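You operate a simulated robot arm through the tools that you are given. There is no shell and no other tool.

Carry out the task below with a simulated robot arm. There is one attempt and no reset: what you move stays moved.

## Task
Put things in order on the table top. At the end: the silver tea infuser is on the teal plate; the blue sponge is on the black drip tray; the clear herb jar (marked "PAPRIKA") from the table top stands where the red stock box (marked "BEEF") stood; the red stock box stands where the blue sponge stood; whatever was shut is shut again. Leave all else as you found it, and nothing knocked over.

It is judged by the outcome, as a careful person would: the job done as asked, and still so three seconds after it is handed in. It fails if anything else is knocked over, pushed out of place, dropped, spilled or broken.

## Robot
A 7-joint arm with a two-finger parallel gripper, fixed in place. Base frame: the origin is on the floor under the middle of its stand, x ahead of it, y to its left, z up; the work surface is at about z = 75. Lengths are in cm, angles in degrees, forces in N, time in s.
With the tool pointing down near the work surface it reaches from about 20 to 68 cm from the base axis. Its first joint turns from -66.0 to 66.0 degrees. Payload 2.4 kg.
The TCP is the grasp point between the finger pads, 3 cm short of the fingertips. In the tool frame z runs along the fingers and y along their closing line. The gripper opens to 9.4 cm. The fingers are 2.8 cm wide and 1 cm thick; the gripper's body (5 by 9.6 cm) begins 5.5 cm behind the TCP.
Orientation is that of the tool frame in the base frame, as a unit quaternion [x, y, z, w]. With the fingers straight down and closing along the base's y, the tool's x points along the base's -x, its y along +y and its z along -z.

## Interface
- The arm moves only by the tool nudge_tool. Its argument "increments" is one flat list of numbers, 6 for each row, row after row: the shift along the base's x, y, z in cm, then the turn, a rotation vector about the base's x, y, z in degrees. In form: [tx, ty, tz, wx, wy, wz, tx, ty, tz, wx, wy, wz, ...]. A call has 1 to 20 rows; each row shifts and turns the commanded pose from where the row before left it. "jaw" is the closure, from 0 (fully open) to 1 (shut), set as the call begins (left out, the last holds). Rows are played at 5 a second. More than 5 cm and 8.6 degrees between two rows, or a gripper value outside its range, and nothing of the call is played. A pose out of reach is approached as far as the arm can. The call stops where the force on the tool passes 40 N (or 10 N more than at its start, if that is more) or the arm is blocked; 0.2 s more then pass. The fingers move at their own pace (about 15.3 cm/s each) and stop on an object; they squeeze with about 24 N. The grip force told is the motor's: it shows also when the fingers shut on nothing. Time passes only in rows, and 0.2 s behind the last, so rows that do not move let the fingers close. It gives the time, the measured TCP pose, the force on the tool (base axes), the opening and the grip force at its end, in the units of the frame above (readings bear some noise), with the torque about the TCP (base axes, N m) and any sound that the robot's microphone picked up.
- Cameras (640 x 400 px; columns grow to the right, rows downward): "scene" is fixed at [3.32, 47.18, 143.89]; the picture's right is [-0.75, -0.66, 0.00], its down [-0.44, 0.50, -0.75] and it looks along [0.49, -0.56, -0.67] (base axes); focal length 324 px, centre (320, 200). "wrist" rides on the gripper at [7.6, 1.4, -10.3] in the tool frame; the picture's right is [-0.18, 0.98, 0.00], its down [-0.75, -0.14, -0.64] and it looks along [-0.63, -0.12, 0.77] (tool axes); focal length 243 px, centre (320, 200). There is no depth. A picture from a camera that has moved, and an enlarged one, comes with that camera's place and axes in the base frame and with its lens. The place of the scene camera against the robot may be out by one fixed shift of up to 1.2 cm in any direction.
- get_image(camera): a new picture of that camera. No time passes.
- enlarge(camera, box): a new picture of the part [left, top, right, bottom] of that camera's present view, enlarged. No time passes.
- close_job(): hands the job in; it is judged then, once.

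Places have to be worked out from the pictures, the camera data and where the tool is seen. Open the gripper and draw the arm clear of the work before you hand the job in, unless the task says otherwise.

The tools are called after "Call:" as a command line: name --argument value ..., lists and objects as JSON in quotes. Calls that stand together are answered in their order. nudge_tool: Moves the arm, as the interface text tells. Its arguments: {"type":"object","properties":{"increments":{"type":"array","items":{"type":"number"}},"jaw":{"type":"number"}},"required":["increments"]} The other tools are called the same way: get_image (camera) takes a picture; enlarge (camera, box) takes an enlarged picture of a part of a camera's view; close_job () hands the job in.

At the start:

```text
t: 0.0
position: [46.69, 3.3, 106.86]
tcp_rot: [0.0, 1.0, 0.0, 0.001]
force: [-0.2, -0.1, 0.3]
moment: [0.02, 0.0, 0.0]
grip_width: 9.42
grasp_force: 0.1
```

scene: 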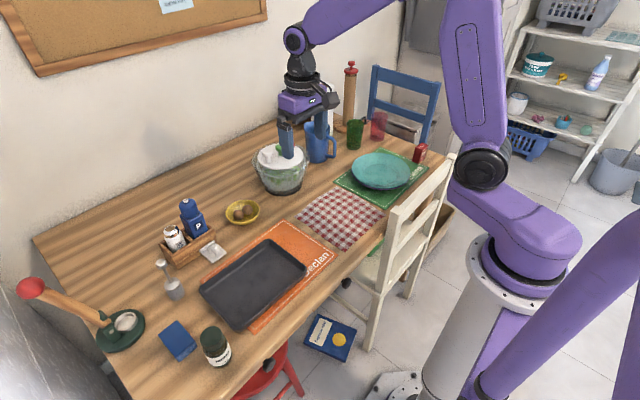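
wrist: 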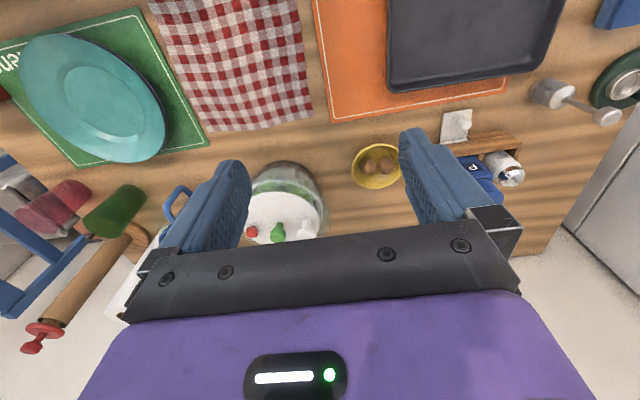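

I start by looking closely at the scene from both cameras before moving anything.

Call:
enlarge --camera "scene" --box '[0, 180, 240, 400]'

Call:
enlarge --camera "scene" --box '[140, 170, 340, 340]'

Call:
enlarge --camera "scene" --box '[240, 60, 460, 220]'

Call:
enlarge --camera "wrist" --box '[320, 0, 640, 260]'

Call:
enlarge --camera "wrist" --box '[0, 0, 320, 300]'

```text
1.82 times, centred on (120, 290) of scene
camera zoom: at [3.32, 47.18, 143.89], right [-0.75, -0.66, 0.0], down [-0.44, 0.5, -0.75], along [0.49, -0.56, -0.67], focal length 588 px, centre (684, 36)
```

zoom: 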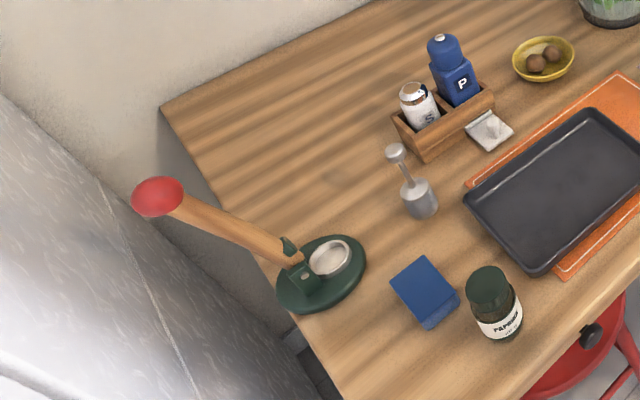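

```text
2.35 times, centred on (240, 255) of scene
camera zoom: at [3.32, 47.18, 143.89], right [-0.75, -0.66, 0.0], down [-0.44, 0.5, -0.75], along [0.49, -0.56, -0.67], focal length 761 px, centre (508, 71)
```

zoom: 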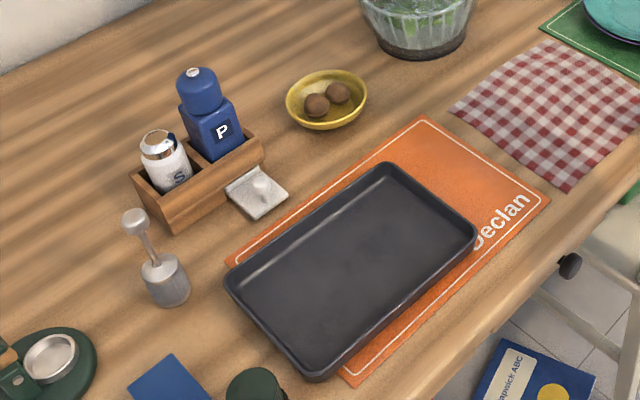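

```text
2.50 times, centred on (350, 140) of scene
camera zoom: at [3.32, 47.18, 143.89], right [-0.75, -0.66, 0.0], down [-0.44, 0.5, -0.75], along [0.49, -0.56, -0.67], focal length 809 px, centre (245, 350)
```

zoom: 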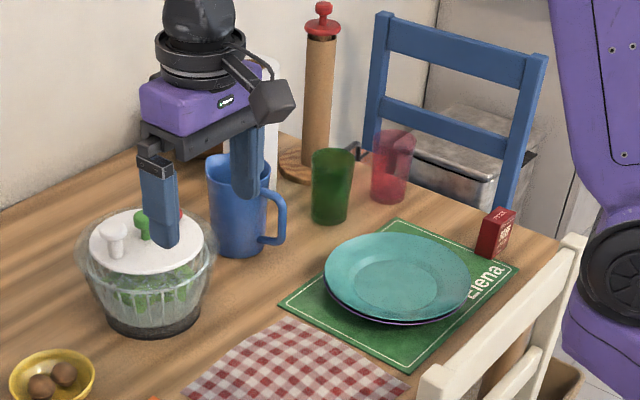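

```text
1.54 times, centred on (480, 130) of wrist
camera zoom: at [39.04, 4.83, 117.08], right [0.18, 0.98, 0.0], down [0.75, -0.14, 0.64], along [0.63, -0.12, -0.77], focal length 373 px, centre (74, 308)
```

zoom: 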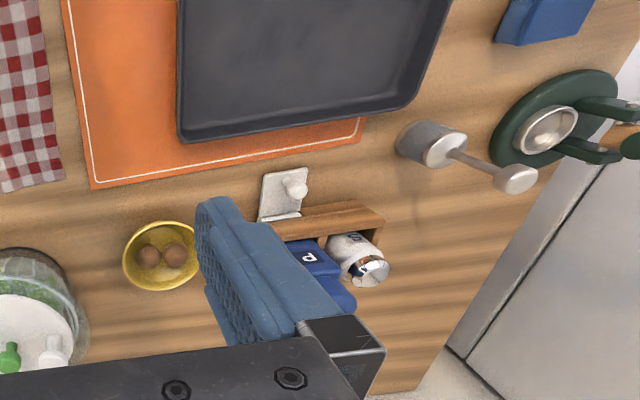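

```text
1.33 times, centred on (160, 150) of wrist
camera zoom: at [39.04, 4.83, 117.08], right [0.18, 0.98, 0.0], down [0.75, -0.14, 0.64], along [0.63, -0.12, -0.77], focal length 324 px, centre (533, 267)
```

zoom: 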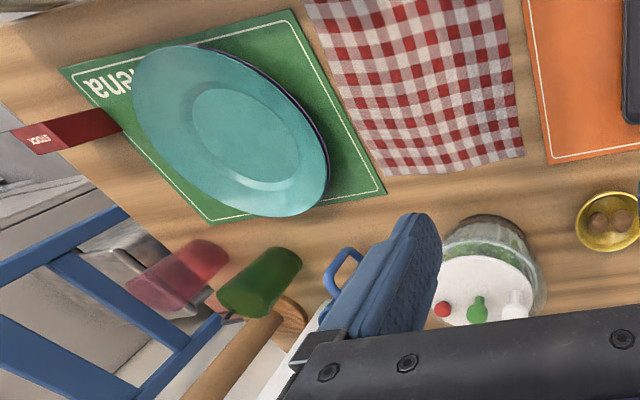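

Now I zoom in harder on the small silver items, the jar, the sponge and the red box to identify them.

Call:
enlarge --camera "scene" --box '[140, 190, 250, 310]'

Call:
enlarge --camera "scene" --box '[140, 300, 250, 380]'

Call:
enlarge --camera "scene" --box '[330, 120, 450, 210]'

Call:
enlarge --camera "scene" --box '[0, 250, 160, 370]'

Call:
enlarge --camera "scene" --box '[480, 30, 640, 200]'

Call:
enlarge --camera "wrist" --box '[0, 60, 60, 130]'

```text
3.33 times, centred on (195, 250) of scene
camera zoom: at [3.32, 47.18, 143.89], right [-0.75, -0.66, 0.0], down [-0.44, 0.5, -0.75], along [0.49, -0.56, -0.67], focal length 1078 px, centre (737, 33)
```

zoom: 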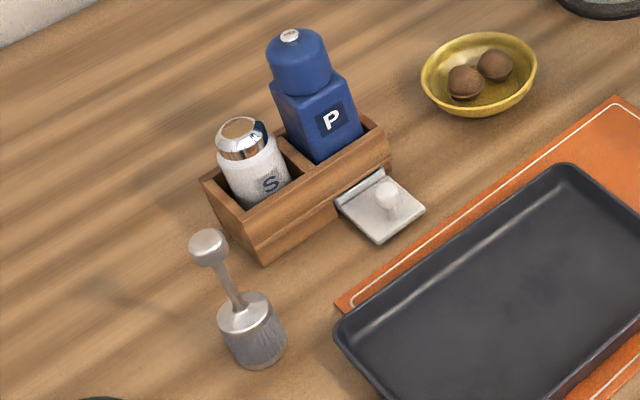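

```text
5.00 times, centred on (195, 340) of scene
camera zoom: at [3.32, 47.18, 143.89], right [-0.75, -0.66, 0.0], down [-0.44, 0.5, -0.75], along [0.49, -0.56, -0.67], focal length 1617 px, centre (945, -500)
```

zoom: 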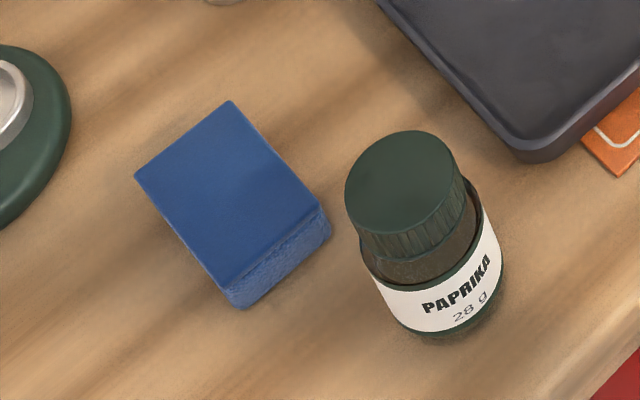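

```text
4.44 times, centred on (390, 165) of scene
camera zoom: at [3.32, 47.18, 143.89], right [-0.75, -0.66, 0.0], down [-0.44, 0.5, -0.75], along [0.49, -0.56, -0.67], focal length 1438 px, centre (9, 356)
```

zoom: 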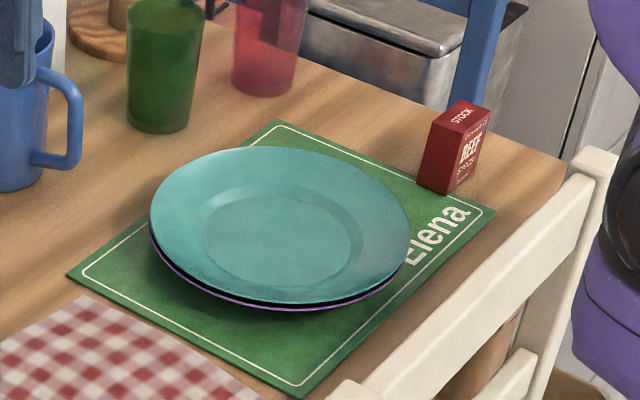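

```text
3.33 times, centred on (80, 310) of scene
camera zoom: at [3.32, 47.18, 143.89], right [-0.75, -0.66, 0.0], down [-0.44, 0.5, -0.75], along [0.49, -0.56, -0.67], focal length 1078 px, centre (1120, -167)
```

zoom: 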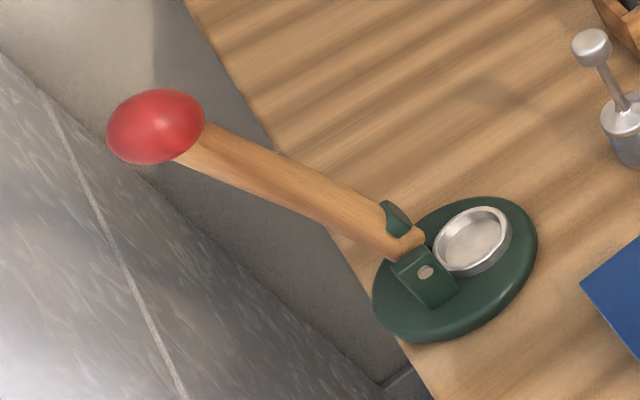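

```text
2.35 times, centred on (560, 115) of scene
camera zoom: at [3.32, 47.18, 143.89], right [-0.75, -0.66, 0.0], down [-0.44, 0.5, -0.75], along [0.49, -0.56, -0.67], focal length 761 px, centre (-245, 400)
```

zoom: 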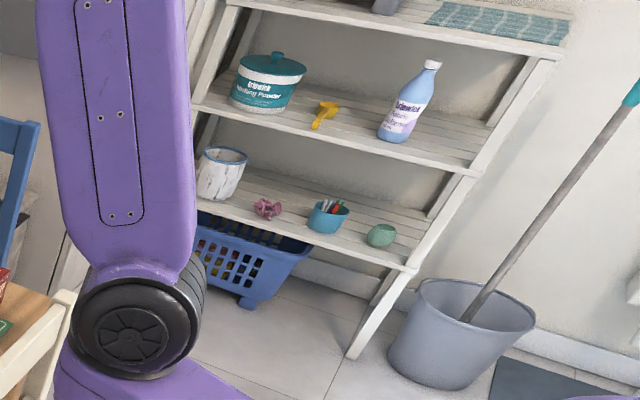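

```text
5.71 times, centred on (30, 95) of wrist
camera zoom: at [39.04, 4.83, 117.08], right [0.18, 0.98, 0.0], down [0.75, -0.14, 0.64], along [0.63, -0.12, -0.77], focal length 1386 px, centre (1977, 800)
```

zoom: 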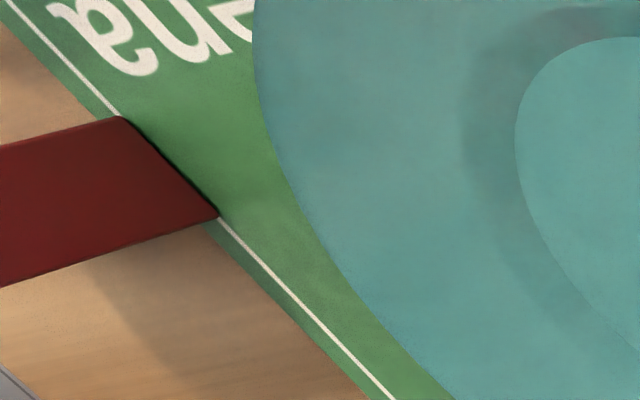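

The red box is at about (40, -49), the sponge about (45, 44), the paprika jar about (36.5, 40) and the infuser, a silver cylinder with a rod and knob, about (57, 38). I'll move high over the left side to survey it with the wrist camera.

Call:
nudge_tool --increments '[-1.09, 4.2, -0.4, 0, 0, 0, -1.09, 4.2, -0.4, 0, 0, 0, -1.09, 4.2, -0.4, 0, 0, 0, -1.09, 4.2, -0.4, 0, 0, 0, -1.09, 4.2, -0.4, 0, 0, 0, -1.09, 4.2, -0.4, 0, 0, 0, -1.09, 4.2, -0.4, 0, 0, 0, -1.09, 4.2, -0.4, 0, 0, 0, 0, 0, 0, 0, 0, 0]' --jaw 0

```text
t: 2.0
position: [38.02, 37.05, 103.51]
tcp_rot: [0.0, 1.0, 0.0, 0.001]
force: [0.5, -0.7, 0.0]
moment: [0.01, -0.05, 0.01]
grip_width: 9.4
grasp_force: 0.1
```

The arm arrived as commanded. I now take a wrist picture and enlarged views of the left-hand side.

Call:
get_image --camera "wrist"

Call:
get_image --camera "scene"

Call:
enlarge --camera "wrist" --box '[240, 0, 440, 130]'

Call:
enlarge --camera "wrist" --box '[100, 60, 320, 260]'

```text
taken
camera wrist: at [30.38, 38.43, 113.84], right [0.18, 0.98, 0.0], down [0.75, -0.14, 0.64], along [0.63, -0.12, -0.77], focal length 243 px, centre (320, 200)
```

wrist: 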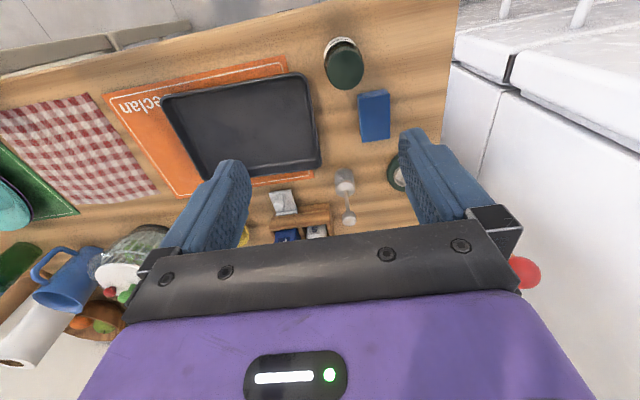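

```text
taken
```

scene: 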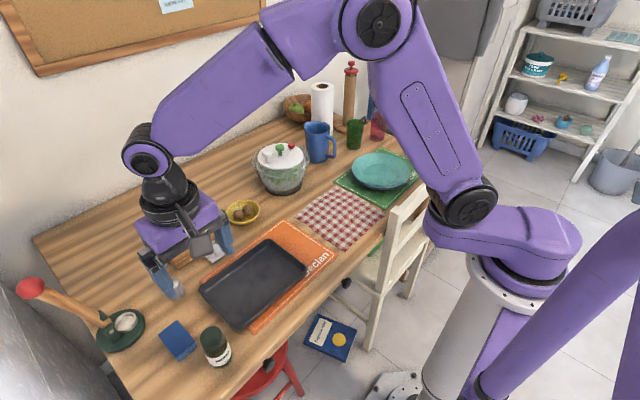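

```text
3.08 times, centred on (340, 65) of wrist
camera zoom: at [30.38, 38.43, 113.84], right [0.18, 0.98, 0.0], down [0.75, -0.14, 0.64], along [0.63, -0.12, -0.77], focal length 746 px, centre (258, 615)
```

zoom: 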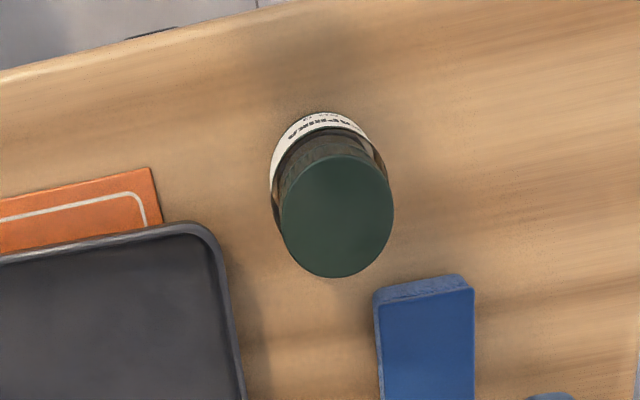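

```text
2.00 times, centred on (210, 160) of wrist
camera zoom: at [30.38, 38.43, 113.84], right [0.18, 0.98, 0.0], down [0.75, -0.14, 0.64], along [0.63, -0.12, -0.77], focal length 485 px, centre (540, 280)
```

zoom: 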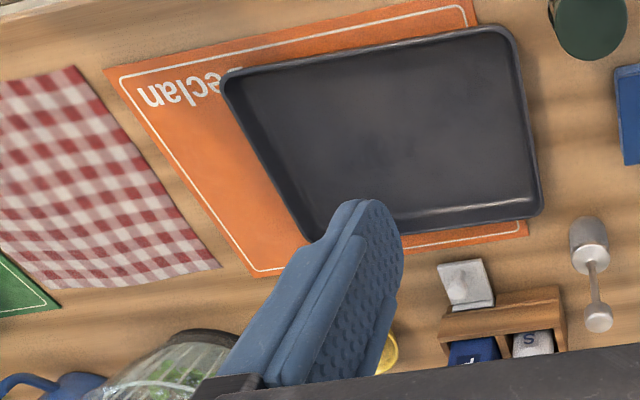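

The wrist view shows the jar, sponge, infuser and tray clearly. I'll enlarge the sponge, the infuser and the tray edges to measure them from this pose.

Call:
enlarge --camera "wrist" --box '[330, 70, 430, 150]'

Call:
enlarge --camera "wrist" --box '[260, 150, 420, 250]'

Call:
enlarge --camera "wrist" --box '[140, 50, 340, 200]'

```text
5.00 times, centred on (380, 110) of wrist
camera zoom: at [30.38, 38.43, 113.84], right [0.18, 0.98, 0.0], down [0.75, -0.14, 0.64], along [0.63, -0.12, -0.77], focal length 1213 px, centre (20, 650)
```

zoom: 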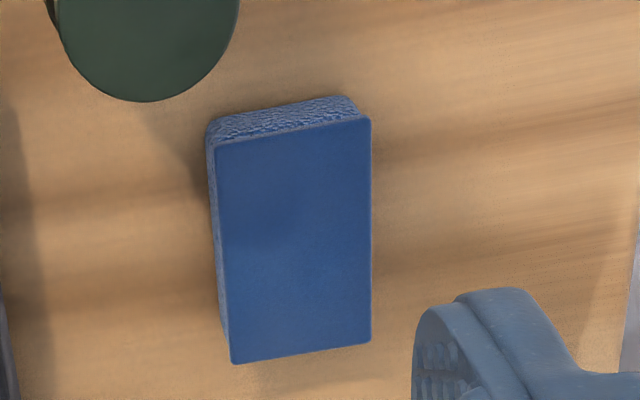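

```text
4.00 times, centred on (340, 200) of wrist
camera zoom: at [30.38, 38.43, 113.84], right [0.18, 0.98, 0.0], down [0.75, -0.14, 0.64], along [0.63, -0.12, -0.77], focal length 970 px, centre (240, 200)
```

zoom: 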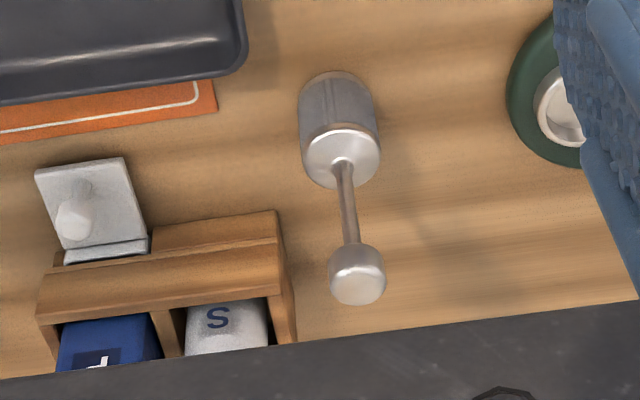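

```text
2.67 times, centred on (240, 125) of wrist
camera zoom: at [30.38, 38.43, 113.84], right [0.18, 0.98, 0.0], down [0.75, -0.14, 0.64], along [0.63, -0.12, -0.77], focal length 647 px, centre (533, 400)
```

zoom: 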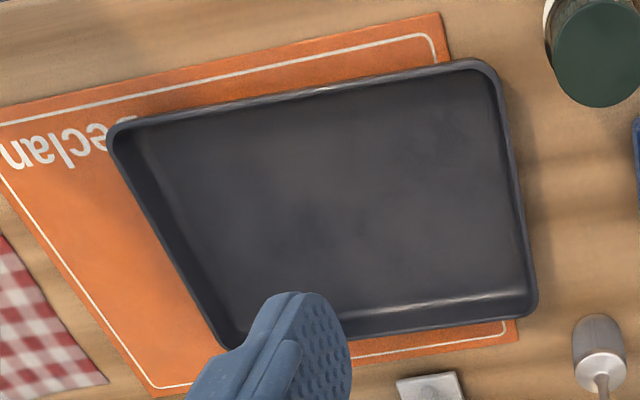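

From the wrist view the sponge is square with the axes, centred near (46.0, 44.15), 7 x 4.5 x 2.5 cm, and the tray is centred near (44.8, 24.1). The infuser is near (56.7, 38.2) with its knob at z≈87. I'll move above the sponge and stop at z=86 to check alignment.

Call:
nudge_tool --increments '[2.66, 2.37, -1.5, 0, 0, 0, 2.66, 2.37, -1.5, 0, 0, 0, 2.66, 2.36, -1.5, 0, 0, 0, 0, 0, -3.0, 0, 0, 0, 0, 0, -3.0, 0, 0, 0, 0, 0, -3.0, 0, 0, 0, 0, 0, -3.0, 0, 0, 0, 0, 0, 0, 0, 0, 0]' --jaw 0.2

Call:
get_image --camera "wrist"

Call:
get_image --camera "scene"

```text
t: 3.8
position: [45.87, 44.25, 86.91]
tcp_rot: [0.0, 1.0, 0.0, 0.0]
force: [0.3, 0.4, 0.4]
moment: [0.02, -0.01, 0.04]
grip_width: 7.52
grasp_force: 0.1
```

```text
taken
camera wrist: at [38.23, 45.54, 97.28], right [0.18, 0.98, 0.0], down [0.75, -0.14, 0.64], along [0.63, -0.12, -0.77], focal length 243 px, centre (320, 200)
```

wrist: 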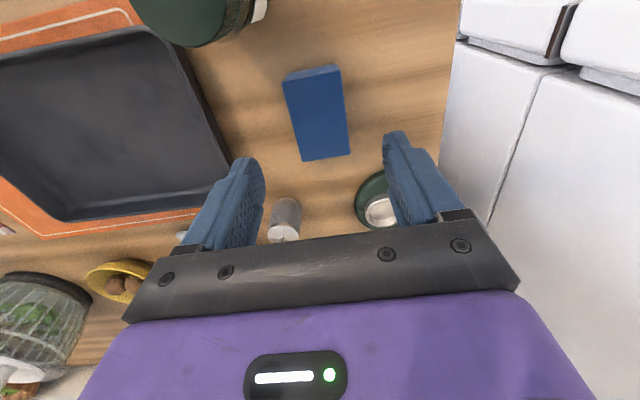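

```text
taken
```

scene: 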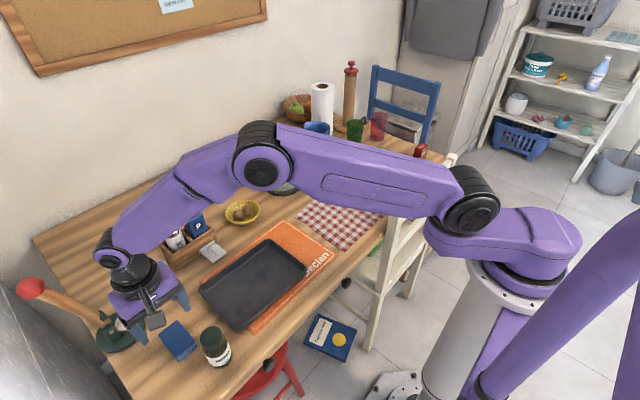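

I'm above the sponge at z≈86.9. I'll enlarge the sponge from here to refine its position.

Call:
enlarge --camera "wrist" --box '[240, 40, 400, 180]'

```text
2.86 times, centred on (320, 110) of wrist
camera zoom: at [38.23, 45.54, 97.28], right [0.18, 0.98, 0.0], down [0.75, -0.14, 0.64], along [0.63, -0.12, -0.77], focal length 693 px, centre (320, 457)
```

zoom: 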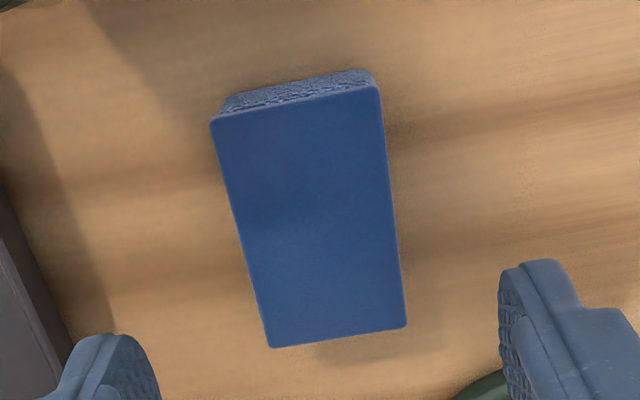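

The sponge centre is confirmed at (46.04, 44.05) and axis aligned. Now I descend to just above the table.

Call:
nudge_tool --increments '[0.05, 0.0, -3.0, 0, 0, 0, 0, 0, -3.0, 0, 0, 0, 0, 0, -2.0, 0, 0, 0, 0, 0, -0.5, 0, 0, 0, 0, 0, 0, 0, 0, 0]'

```text
t: 5.0
position: [45.93, 44.13, 78.43]
tcp_rot: [0.0, 1.0, 0.0, -0.001]
force: [-0.3, 0.3, -0.2]
moment: [-0.03, -0.03, 0.0]
grip_width: 7.52
grasp_force: 0.1
```

At z≈78.4 with no contact, so the fingertips are about 0.4 cm above the table beside the sponge. I close the fingers.

Call:
nudge_tool --increments '[0, 0, 0, 0, 0, 0, 0, 0, 0, 0, 0, 0, 0, 0, 0, 0, 0, 0, 0, 0, 0, 0, 0, 0]' --jaw 1

Call:
get_image --camera "wrist"

```text
t: 6.0
position: [46.06, 44.09, 78.49]
tcp_rot: [0.0, 1.0, 0.0, 0.0]
force: [0.7, 0.6, -0.1]
moment: [0.03, -0.01, -0.05]
grip_width: 4.35
grasp_force: 24.1
```

```text
taken
camera wrist: at [38.32, 45.55, 88.85], right [0.18, 0.98, 0.0], down [0.75, -0.14, 0.64], along [0.63, -0.12, -0.77], focal length 243 px, centre (320, 200)
```

wrist: 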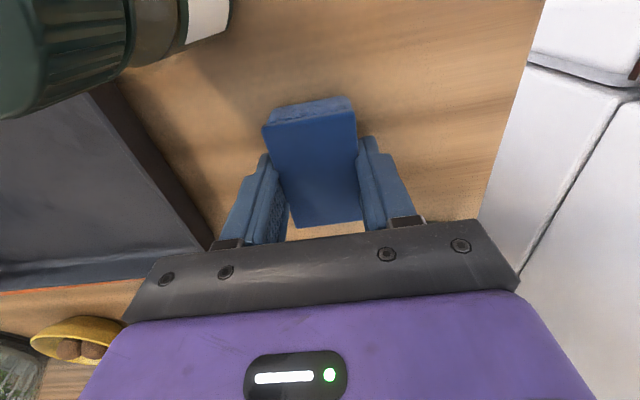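

The sponge is held (4.35 cm, 24 N). I lift it and carry it over the tray centre.

Call:
nudge_tool --increments '[0, 0, 2.0, 0, 0, 0, 0, 0, 3.0, 0, 0, 0, 0, 0, 3.0, 0, 0, 0, 0, 0, 3.0, 0, 0, 0, -0.2, -3.3, 0, 0, 0, 0, -0.2, -3.3, 0, 0, 0, 0, -0.2, -3.3, 0, 0, 0, 0, -0.2, -3.3, 0, 0, 0, 0, -0.2, -3.3, 0, 0, 0, 0, -0.2, -3.4, 0, 0, 0, 0, 0, 0, 0, 0, 0, 0]'

Call:
get_image --camera "wrist"

Call:
get_image --camera "scene"

```text
t: 8.4
position: [44.87, 24.18, 89.67]
tcp_rot: [-0.001, 1.0, -0.001, 0.0]
force: [0.7, -0.1, 0.6]
moment: [0.0, -0.03, 0.0]
grip_width: 4.36
grasp_force: 23.8
```

```text
taken
camera wrist: at [37.23, 25.59, 99.84], right [0.18, 0.98, 0.0], down [0.75, -0.14, 0.64], along [0.63, -0.12, -0.77], focal length 243 px, centre (320, 200)
```

wrist: 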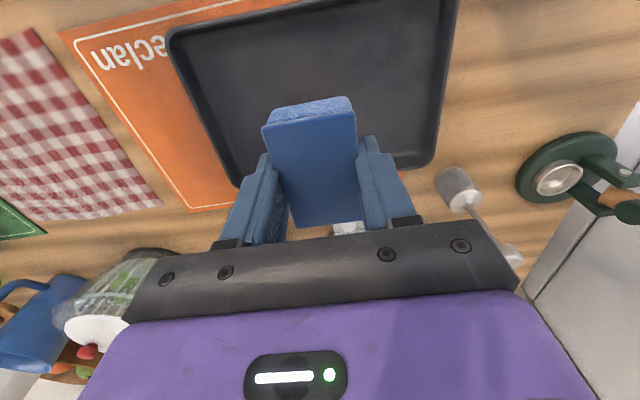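

```text
taken
```

scene: 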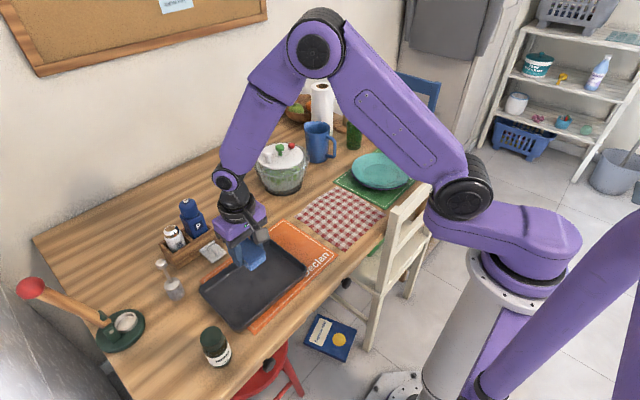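

The sponge is over the tray. I lower to just above the tray floor, then feel for contact in small steps.

Call:
nudge_tool --increments '[0, 0, -3.0, 0, 0, 0, 0, 0, -3.0, 0, 0, 0, 0, 0, -2.0, 0, 0, 0, 0, 0, -1.0, 0, 0, 0, 0, 0, 0, 0, 0, 0]'

Call:
nudge_tool --increments '[0, 0, -0.4, 0, 0, 0, 0, 0, 0, 0, 0, 0]'

Call:
nudge_tool --increments '[0, 0, -0.3, 0, 0, 0, 0, 0, 0, 0, 0, 0]'

```text
t: 9.6
position: [44.88, 24.08, 80.58]
tcp_rot: [0.0, 1.0, 0.0, 0.0]
force: [0.5, -0.3, -0.4]
moment: [0.06, 0.01, 0.0]
grip_width: 4.35
grasp_force: 23.9
```

```text
t: 10.2
position: [44.8, 24.23, 80.1]
tcp_rot: [0.0, 1.0, 0.0, 0.0]
force: [-0.2, -0.2, -0.9]
moment: [0.0, 0.04, -0.01]
grip_width: 4.37
grasp_force: 24.5
```

```text
t: 10.8
position: [44.8, 24.21, 79.81]
tcp_rot: [0.0, 1.0, 0.001, 0.0]
force: [-0.2, 0.0, -1.0]
moment: [-0.04, 0.0, -0.01]
grip_width: 4.35
grasp_force: 24.0
```

No contact yet at z≈79.8 (sponge underside about 76.4). I continue in small steps.

Call:
nudge_tool --increments '[0, 0, -0.2, 0, 0, 0, 0, 0, 0, 0, 0, 0]'

Call:
nudge_tool --increments '[0, 0, -0.2, 0, 0, 0, 0, 0, 0, 0, 0, 0]'

Call:
enlarge --camera "scene" --box '[190, 200, 320, 330]'

```text
t: 11.4
position: [44.8, 24.22, 79.56]
tcp_rot: [0.0, 1.0, 0.0, 0.0]
force: [0.2, -0.1, 0.0]
moment: [0.0, 0.01, -0.04]
grip_width: 4.35
grasp_force: 24.6
```

```text
t: 12.0
position: [44.8, 24.14, 79.45]
tcp_rot: [0.0, 1.0, 0.0, 0.0]
force: [0.2, 0.0, 0.3]
moment: [-0.03, -0.01, -0.01]
grip_width: 4.36
grasp_force: 23.7
```

```text
3.08 times, centred on (255, 265) of scene
camera zoom: at [3.32, 47.18, 143.89], right [-0.75, -0.66, 0.0], down [-0.44, 0.5, -0.75], along [0.49, -0.56, -0.67], focal length 995 px, centre (520, 0)
```

zoom: 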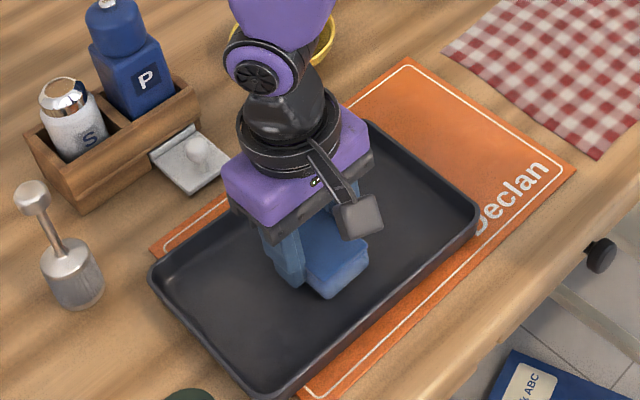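

Still free; the sponge is inside the tray just above its floor. I keep lowering in 0.15–0.2 cm steps.

Call:
nudge_tool --increments '[0, 0, -0.2, 0, 0, 0, 0, 0, 0, 0, 0, 0]'

Call:
nudge_tool --increments '[0, 0, -0.15, 0, 0, 0, 0, 0, 0, 0, 0, 0]'

Call:
nudge_tool --increments '[0, 0, -0.15, 0, 0, 0, 0, 0, 0, 0, 0, 0]'

```text
t: 12.6
position: [44.76, 24.21, 79.2]
tcp_rot: [0.0, 1.0, 0.001, 0.0]
force: [-1.1, -0.7, 4.4]
moment: [-0.02, 0.04, 0.0]
grip_width: 4.34
grasp_force: 23.6
```

```text
t: 13.2
position: [44.76, 24.22, 79.18]
tcp_rot: [0.001, 1.0, -0.001, 0.0]
force: [-4.2, -3.5, 25.1]
moment: [-0.13, 0.23, 0.0]
grip_width: 4.38
grasp_force: 23.8
```

```text
t: 13.6
position: [44.92, 24.26, 79.25]
tcp_rot: [0.0, 1.0, 0.0, 0.001]
force: [-3.0, -2.7, 13.4]
moment: [-0.07, 0.1, -0.01]
grip_width: 4.4
grasp_force: 24.0
stopped in row 2: the force on the tool passed its limit at 43 N (the readings are from after the stop); the commanded pose is now the measured one
```

The sponge is on the tray floor (contact at z≈79.2). I ease up slightly and release.

Call:
nudge_tool --increments '[0, 0, 0.1, 0, 0, 0, 0, 0, 0, 0, 0, 0]'

Call:
nudge_tool --increments '[0, 0, 0, 0, 0, 0, 0, 0, 0, 0, 0, 0, 0, 0, 0, 0, 0, 0]' --jaw 0.25

Call:
nudge_tool --increments '[0, 0, 1.5, 0, 0, 0, 0, 0, 3, 0, 0, 0, 0, 0, 4, 0, 0, 0, 0, 0, 4, 0, 0, 0, 0, 0, 4, 0, 0, 0, 0, 0, 4, 0, 0, 0, 0, 0, 0, 0, 0, 0]'

Call:
get_image --camera "wrist"

Call:
get_image --camera "scene"

```text
t: 14.2
position: [44.99, 24.29, 79.16]
tcp_rot: [0.0, 1.0, 0.002, 0.001]
force: [-0.7, -2.1, 1.9]
moment: [-0.04, -0.01, 0.0]
grip_width: 4.38
grasp_force: 23.8
```

```text
t: 15.0
position: [44.88, 24.14, 79.28]
tcp_rot: [-0.001, 1.0, 0.0, 0.001]
force: [0.0, 0.7, 0.2]
moment: [0.0, 0.02, -0.01]
grip_width: 7.05
grasp_force: 0.2
```

```text
t: 16.6
position: [44.87, 24.21, 99.78]
tcp_rot: [0.0, 1.0, 0.0, 0.001]
force: [0.8, 1.2, 0.0]
moment: [0.01, -0.04, -0.04]
grip_width: 7.05
grasp_force: 0.0
```

```text
taken
camera wrist: at [37.21, 25.63, 110.0], right [0.18, 0.98, 0.0], down [0.75, -0.14, 0.64], along [0.63, -0.12, -0.77], focal length 243 px, centre (320, 200)
```

wrist: 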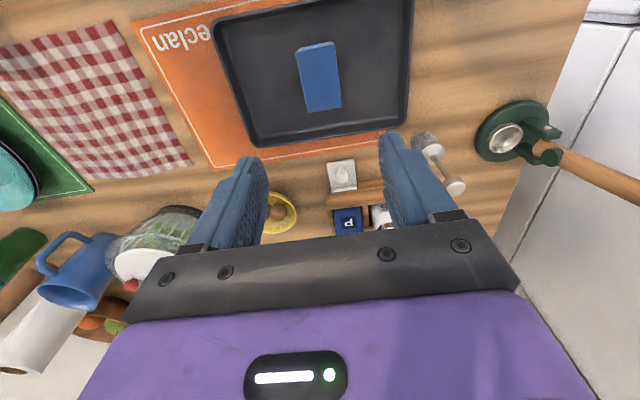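

```text
taken
```

scene: 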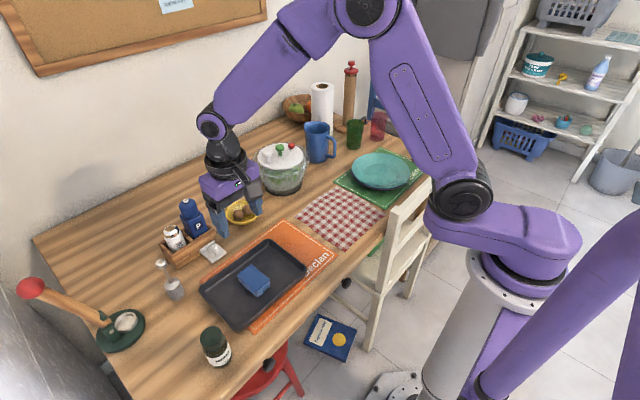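

The sponge rests flat in the tray. Next I go high across to the red box on the far side to survey it.

Call:
nudge_tool --increments '[-0.4, -4.0, 1.0, 0, 0, 0, -0.5, -4.5, 1.0, 0, 0, 0, -0.5, -4.5, 1.0, 0, 0, 0, -0.5, -4.5, 1.0, 0, 0, 0, -0.5, -4.5, 0, 0, 0, 0, -0.5, -4.5, 0, 0, 0, 0, -0.5, -4.5, 0, 0, 0, 0, -0.5, -4.5, 0, 0, 0, 0, -0.5, -4.5, 0, 0, 0, 0, -0.5, -4.5, 0, 0, 0, 0, -0.5, -4.5, 0, 0, 0, 0, -0.5, -4.5, 0, 0, 0, 0, -0.5, -4.5, 0, 0, 0, 0, 0, 0, 0, 0, 0, 0]'

Call:
get_image --camera "wrist"

Call:
get_image --camera "scene"

```text
t: 19.6
position: [38.64, -33.85, 103.7]
tcp_rot: [-0.002, 1.0, 0.001, 0.0]
force: [-0.4, 0.7, -0.6]
moment: [-0.01, -0.01, 0.02]
grip_width: 7.04
grasp_force: 0.0
```

```text
taken
camera wrist: at [30.9, -32.4, 114.05], right [0.18, 0.98, 0.0], down [0.75, -0.14, 0.64], along [0.63, -0.12, -0.77], focal length 243 px, centre (320, 200)
```

wrist: 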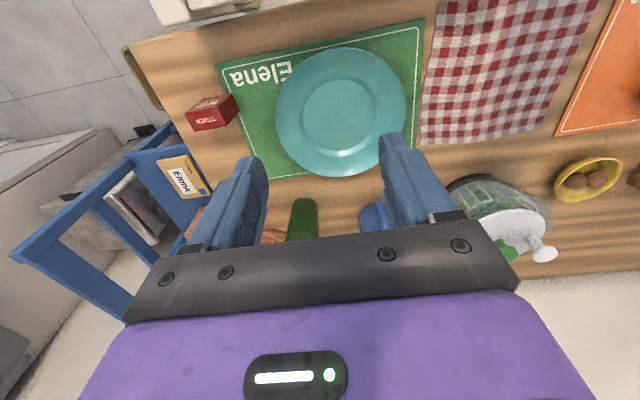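

```text
taken
```

scene: 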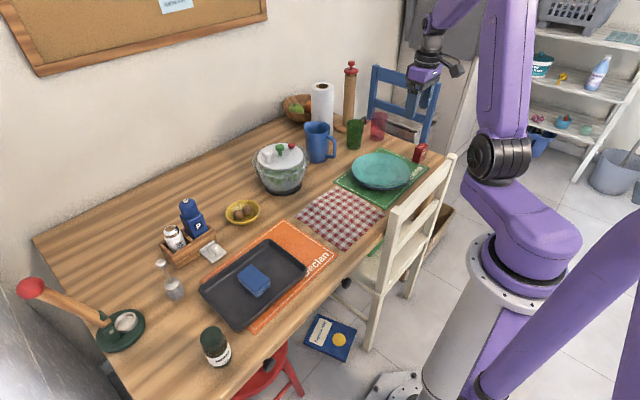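

Call:
enlarge --camera "wrist" --box '[170, 70, 270, 150]'

Call:
enlarge --camera "wrist" --box '[210, 10, 450, 190]'

Call:
enlarge --camera "scene" --box '[390, 120, 470, 190]'

```text
5.00 times, centred on (220, 110) of wrist
camera zoom: at [30.9, -32.4, 114.05], right [0.18, 0.98, 0.0], down [0.75, -0.14, 0.64], along [0.63, -0.12, -0.77], focal length 1213 px, centre (820, 650)
```

zoom: 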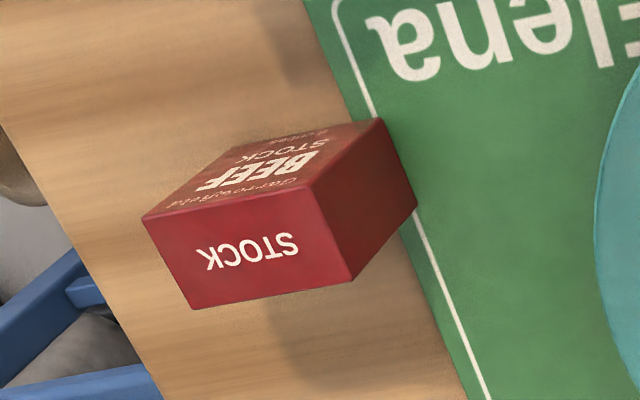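

```text
2.22 times, centred on (330, 100) of wrist
camera zoom: at [30.9, -32.4, 114.05], right [0.18, 0.98, 0.0], down [0.75, -0.14, 0.64], along [0.63, -0.12, -0.77], focal length 539 px, centre (298, 422)
```

zoom: 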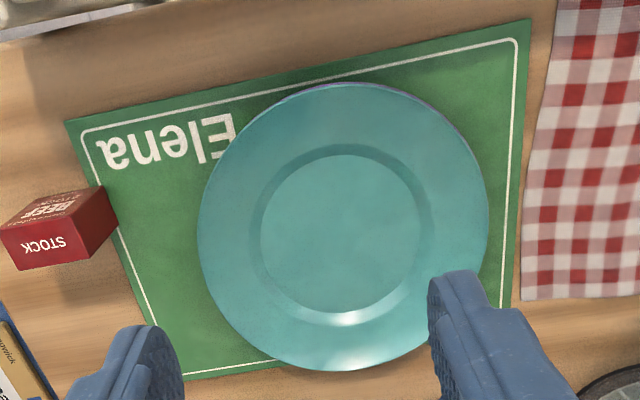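

```text
5.71 times, centred on (430, 155) of scene
camera zoom: at [3.32, 47.18, 143.89], right [-0.75, -0.66, 0.0], down [-0.44, 0.5, -0.75], along [0.49, -0.56, -0.67], focal length 1848 px, centre (-309, 457)
```

zoom: 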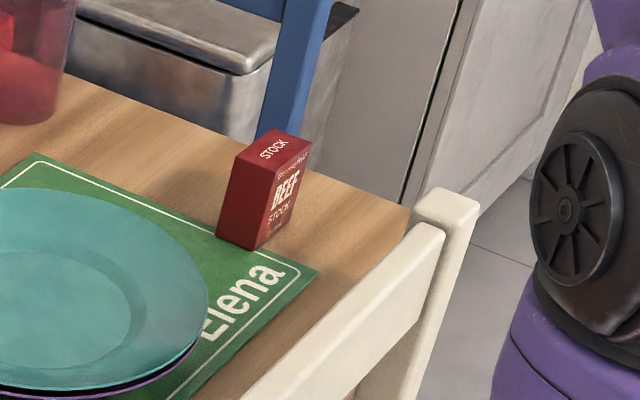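

The red box is upright, its centre near (40.8, -50.2), about 2.7 × 4.7 × 6.4 cm and axis aligned. The plate centre is near (46, -32). I move above the box and refine.

Call:
nudge_tool --increments '[0.54, -4.1, 0, 0, 0, 0, 0.54, -4.1, 0, 0, 0, 0, 0.54, -4.1, 0, 0, 0, 0, 0.54, -4.05, 0, 0, 0, 0, 0, 0, -3.0, 0, 0, 0, 0, 0, -3.0, 0, 0, 0, 0, 0, -3.0, 0, 0, 0, 0, 0, 0, 0, 0, 0]' --jaw 0.2

Call:
get_image --camera "wrist"

Call:
get_image --camera "scene"

Call:
enlarge --camera "wrist" --box '[240, 40, 400, 160]'

```text
t: 21.4
position: [40.62, -50.12, 94.72]
tcp_rot: [0.0, 1.0, 0.001, 0.001]
force: [-0.5, 0.1, -0.7]
moment: [0.03, 0.01, 0.01]
grip_width: 7.54
grasp_force: 0.0
```

```text
taken
camera wrist: at [33.0, -48.79, 104.97], right [0.18, 0.98, 0.0], down [0.75, -0.14, 0.64], along [0.63, -0.12, -0.77], focal length 243 px, centre (320, 200)
```

wrist: 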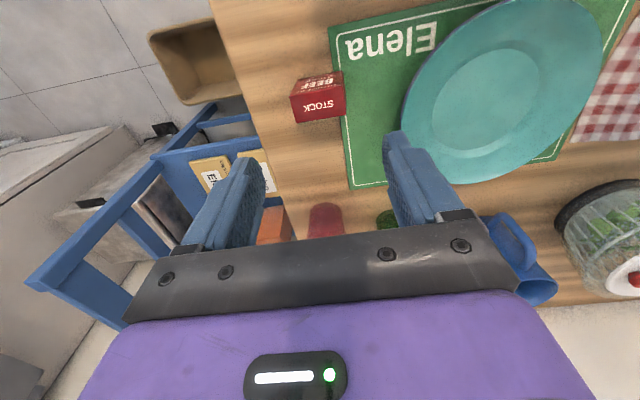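

```text
taken
```

scene: 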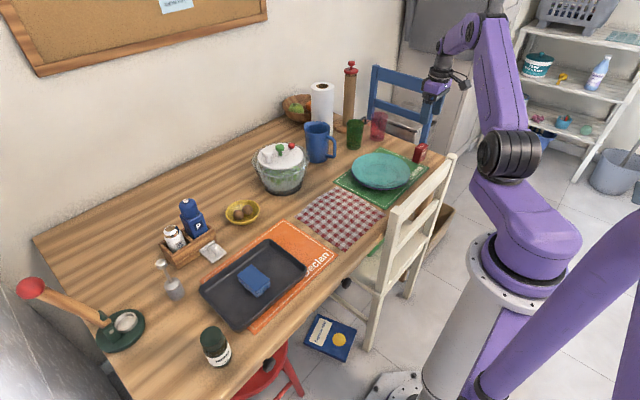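

```text
3.33 times, centred on (320, 100) of wrist
camera zoom: at [33.0, -48.79, 104.97], right [0.18, 0.98, 0.0], down [0.75, -0.14, 0.64], along [0.63, -0.12, -0.77], focal length 809 px, centre (320, 533)
```

zoom: 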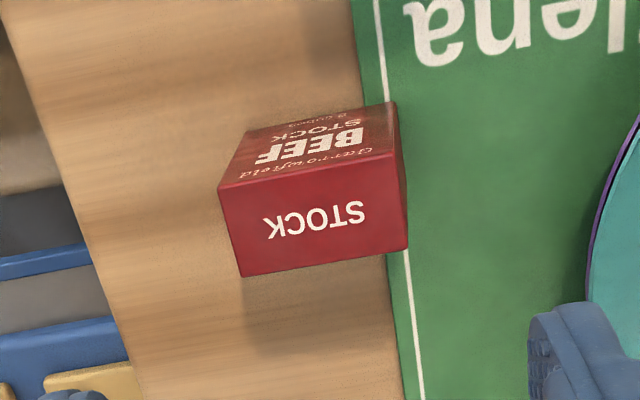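

The box measures about x 39.5–42.2, y -52.7 to -47.6, and it slightly overlaps the mat edge. I descend over it with the fingers either side in y.

Call:
nudge_tool --increments '[0.2, -0.15, -3.0, 0, 0, 0, 0, 0, -3.0, 0, 0, 0, 0, 0, -3.0, 0, 0, 0, 0, 0, -2.5, 0, 0, 0, 0, 0, 0, 0, 0, 0]'

Call:
get_image --camera "wrist"

Call:
enlarge --camera "scene" --box '[360, 60, 500, 200]'

```text
t: 22.6
position: [40.85, -50.22, 83.25]
tcp_rot: [0.0, 1.0, 0.0, 0.0]
force: [-0.4, 0.1, 0.4]
moment: [-0.02, -0.02, 0.01]
grip_width: 7.53
grasp_force: 0.1
```

```text
taken
camera wrist: at [33.19, -48.89, 93.53], right [0.18, 0.98, 0.0], down [0.75, -0.14, 0.64], along [0.63, -0.12, -0.77], focal length 243 px, centre (320, 200)
```

wrist: 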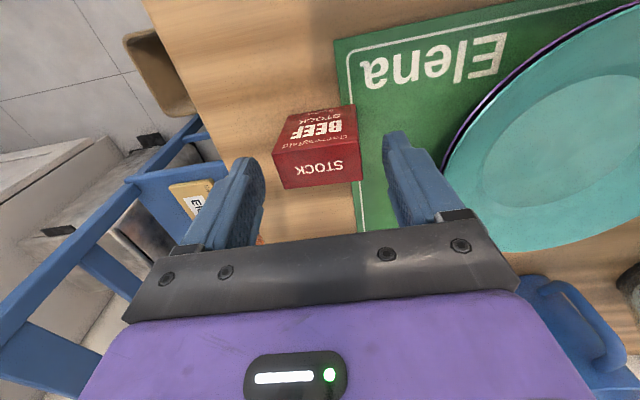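

```text
2.86 times, centred on (430, 130) of scene
camera zoom: at [3.32, 47.18, 143.89], right [-0.75, -0.66, 0.0], down [-0.44, 0.5, -0.75], along [0.49, -0.56, -0.67], focal length 924 px, centre (6, 400)
```

zoom: 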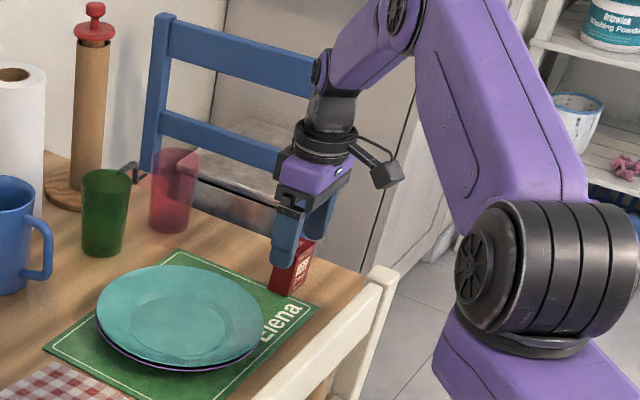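

The fingers straddle the box with clearance and the camera body is clear of the white chair. I descend to the grip height and close.

Call:
nudge_tool --increments '[0, 0, -2.0, 0, 0, 0, 0, 0, -1.8, 0, 0, 0, 0, 0, 0, 0, 0, 0]'

Call:
nudge_tool --increments '[0, 0, 0, 0, 0, 0, 0, 0, 0, 0, 0, 0, 0, 0, 0, 0, 0, 0, 0, 0, 0, 0, 0, 0]' --jaw 1

Call:
get_image --camera "wrist"

```text
t: 23.4
position: [40.79, -50.35, 79.4]
tcp_rot: [0.0, 1.0, -0.001, 0.001]
force: [-1.0, 0.0, 0.1]
moment: [0.0, -0.02, -0.01]
grip_width: 7.51
grasp_force: 0.0
```

```text
t: 24.4
position: [40.81, -50.3, 79.5]
tcp_rot: [0.0, 1.0, 0.001, 0.001]
force: [-0.5, -0.9, 1.3]
moment: [0.01, 0.02, 0.03]
grip_width: 5.68
grasp_force: 23.8
```

```text
taken
camera wrist: at [33.2, -48.86, 89.78], right [0.18, 0.98, 0.0], down [0.75, -0.14, 0.64], along [0.63, -0.12, -0.77], focal length 243 px, centre (320, 200)
```

wrist: 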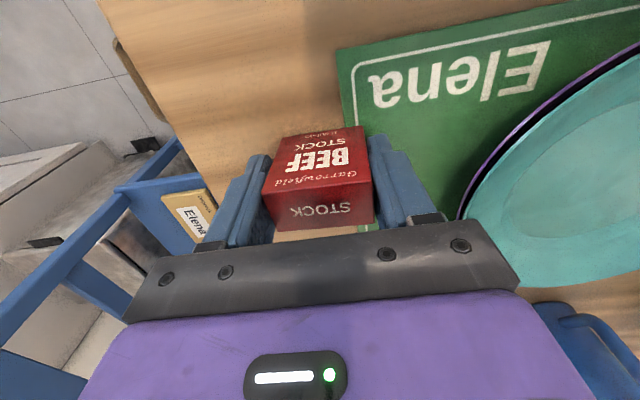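

The fingers stopped at 5.68 cm, wider than my 5.0 cm estimate. I'll look closer at how the box sits between the pads before lifting.

Call:
enlarge --camera "wrist" --box '[220, 110, 420, 250]'

Call:
enlarge --camera "scene" --box '[390, 90, 470, 170]'

```text
2.86 times, centred on (320, 180) of wrist
camera zoom: at [33.2, -48.86, 89.78], right [0.18, 0.98, 0.0], down [0.75, -0.14, 0.64], along [0.63, -0.12, -0.77], focal length 693 px, centre (320, 257)
```

zoom: 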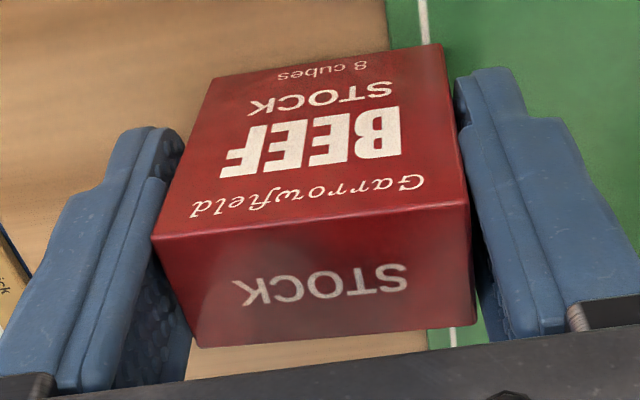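

```text
5.00 times, centred on (430, 130) of scene
camera zoom: at [3.32, 47.18, 143.89], right [-0.75, -0.66, 0.0], down [-0.44, 0.5, -0.75], along [0.49, -0.56, -0.67], focal length 1617 px, centre (-230, 550)
```

zoom: 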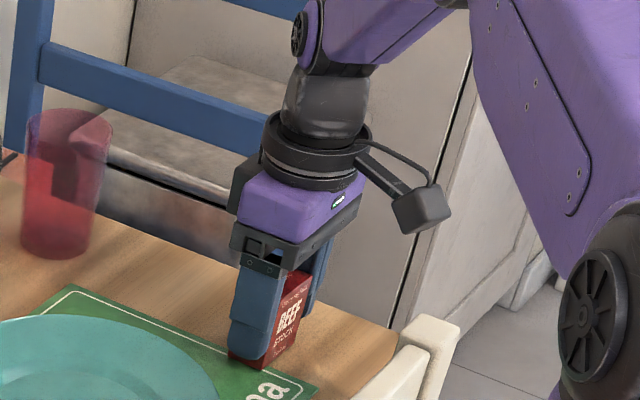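

The box leans about 3° on the mat edge, so the pads touch its opposite edges rather than sitting flush. I make a very small test lift and check how it sits.

Call:
nudge_tool --increments '[0, 0, 0.3, 0, 0, 0, 0, 0, 0.4, 0, 0, 0, 0, 0, 0, 0, 0, 0]'

Call:
enlarge --camera "wrist" --box '[220, 110, 420, 250]'

Call:
enlarge --camera "scene" --box '[400, 110, 460, 170]'

```text
t: 25.2
position: [40.95, -50.25, 80.01]
tcp_rot: [0.0, 1.0, 0.0, 0.001]
force: [-0.8, -0.1, -0.7]
moment: [0.0, 0.01, 0.01]
grip_width: 5.67
grasp_force: 24.1
```

```text
2.86 times, centred on (320, 180) of wrist
camera zoom: at [33.2, -48.83, 90.45], right [0.18, 0.98, 0.0], down [0.75, -0.14, 0.64], along [0.63, -0.12, -0.77], focal length 693 px, centre (320, 257)
```

zoom: 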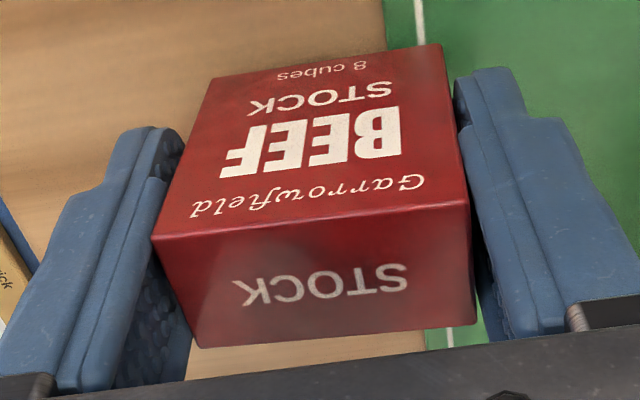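

```text
6.67 times, centred on (430, 140) of scene
camera zoom: at [3.32, 47.18, 143.89], right [-0.75, -0.66, 0.0], down [-0.44, 0.5, -0.75], along [0.49, -0.56, -0.67], focal length 2157 px, centre (-413, 600)
```

zoom: 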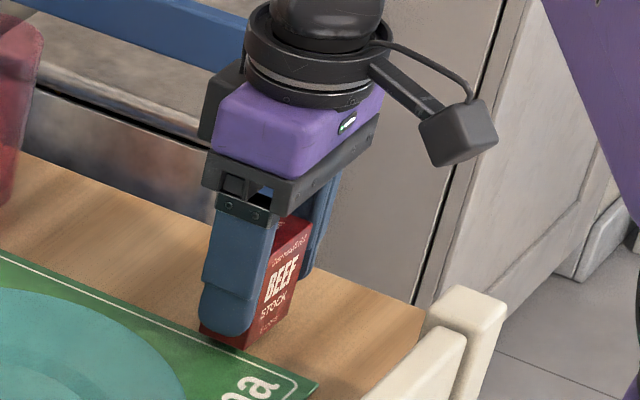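

The box is firmly held and unchanged in the hand. I lift it to about z=97 and begin carrying it across toward the sponge's old spot.

Call:
nudge_tool --increments '[0, 0, 2.0, 0, 0, 0, 0, 0, 3.0, 0, 0, 0, 0, 0, 4.0, 0, 0, 0, 0, 0, 4.0, 0, 0, 0, 0, 0, 4.0, 0, 0, 0, 0.1, 2.0, 0, 0, 0, 0, 0.2, 4.0, 0, 0, 0, 0, 0.2, 4.0, 0, 0, 0, 0, 0.2, 4.0, 0, 0, 0, 0, 0.2, 4.0, 0, 0, 0, 0, 0.2, 4.0, 0, 0, 0, 0, 0.2, 4.0, 0, 0, 0, 0, 0.2, 4.0, 0, 0, 0, 0, 0.2, 4.0, 0, 0, 0, 0, 0.2, 4.0, 0, 0, 0, 0, 0.2, 4.0, 0, 0, 0, 0, 0.2, 4.0, 0, 0, 0, 0, 0, 0, 0, 0, 0, 0]'

Call:
nudge_tool --increments '[0.2, 4.0, 0, 0, 0, 0, 0.2, 4.0, 0, 0, 0, 0, 0.2, 4.0, 0, 0, 0, 0, 0.2, 4.0, 0, 0, 0, 0, 0.2, 4.0, 0, 0, 0, 0, 0.2, 4.0, 0, 0, 0, 0, 0.2, 4.0, 0, 0, 0, 0, 0.2, 4.0, 0, 0, 0, 0, 0.2, 4.0, 0, 0, 0, 0, 0.2, 4.0, 0, 0, 0, 0, 0.2, 4.0, 0, 0, 0, 0, 0.2, 4.0, 0, 0, 0, 0, 0, 0, 0, 0, 0, 0]'

Call:
get_image --camera "scene"

Call:
get_image --camera "wrist"

```text
t: 29.0
position: [43.24, -4.13, 97.12]
tcp_rot: [0.0, 1.0, 0.0, 0.001]
force: [-0.2, 0.1, -1.3]
moment: [0.01, 0.02, -0.01]
grip_width: 5.63
grasp_force: 24.0
```

```text
t: 31.8
position: [45.45, 43.63, 97.09]
tcp_rot: [0.0, 1.0, 0.0, 0.0]
force: [-0.3, -0.3, -1.2]
moment: [-0.01, -0.02, -0.03]
grip_width: 5.61
grasp_force: 24.1
```

```text
taken
```

scene: 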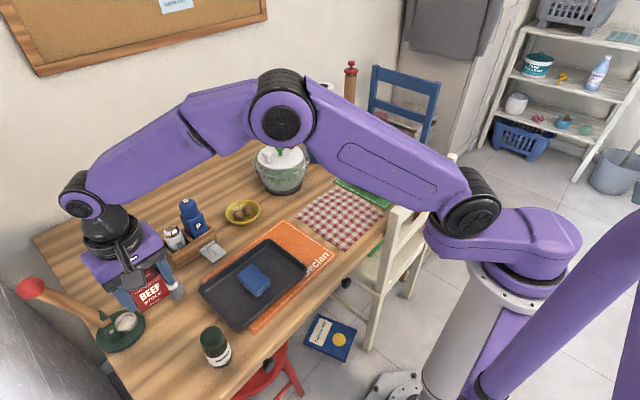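

```text
taken
camera wrist: at [37.78, 45.1, 107.4], right [0.18, 0.98, 0.0], down [0.75, -0.14, 0.64], along [0.63, -0.12, -0.77], focal length 243 px, centre (320, 200)
```

wrist: 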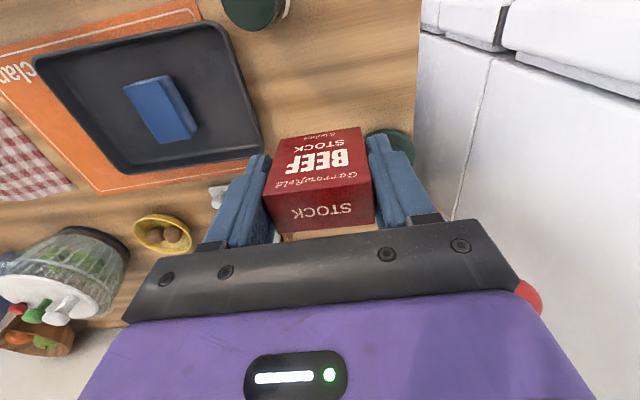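

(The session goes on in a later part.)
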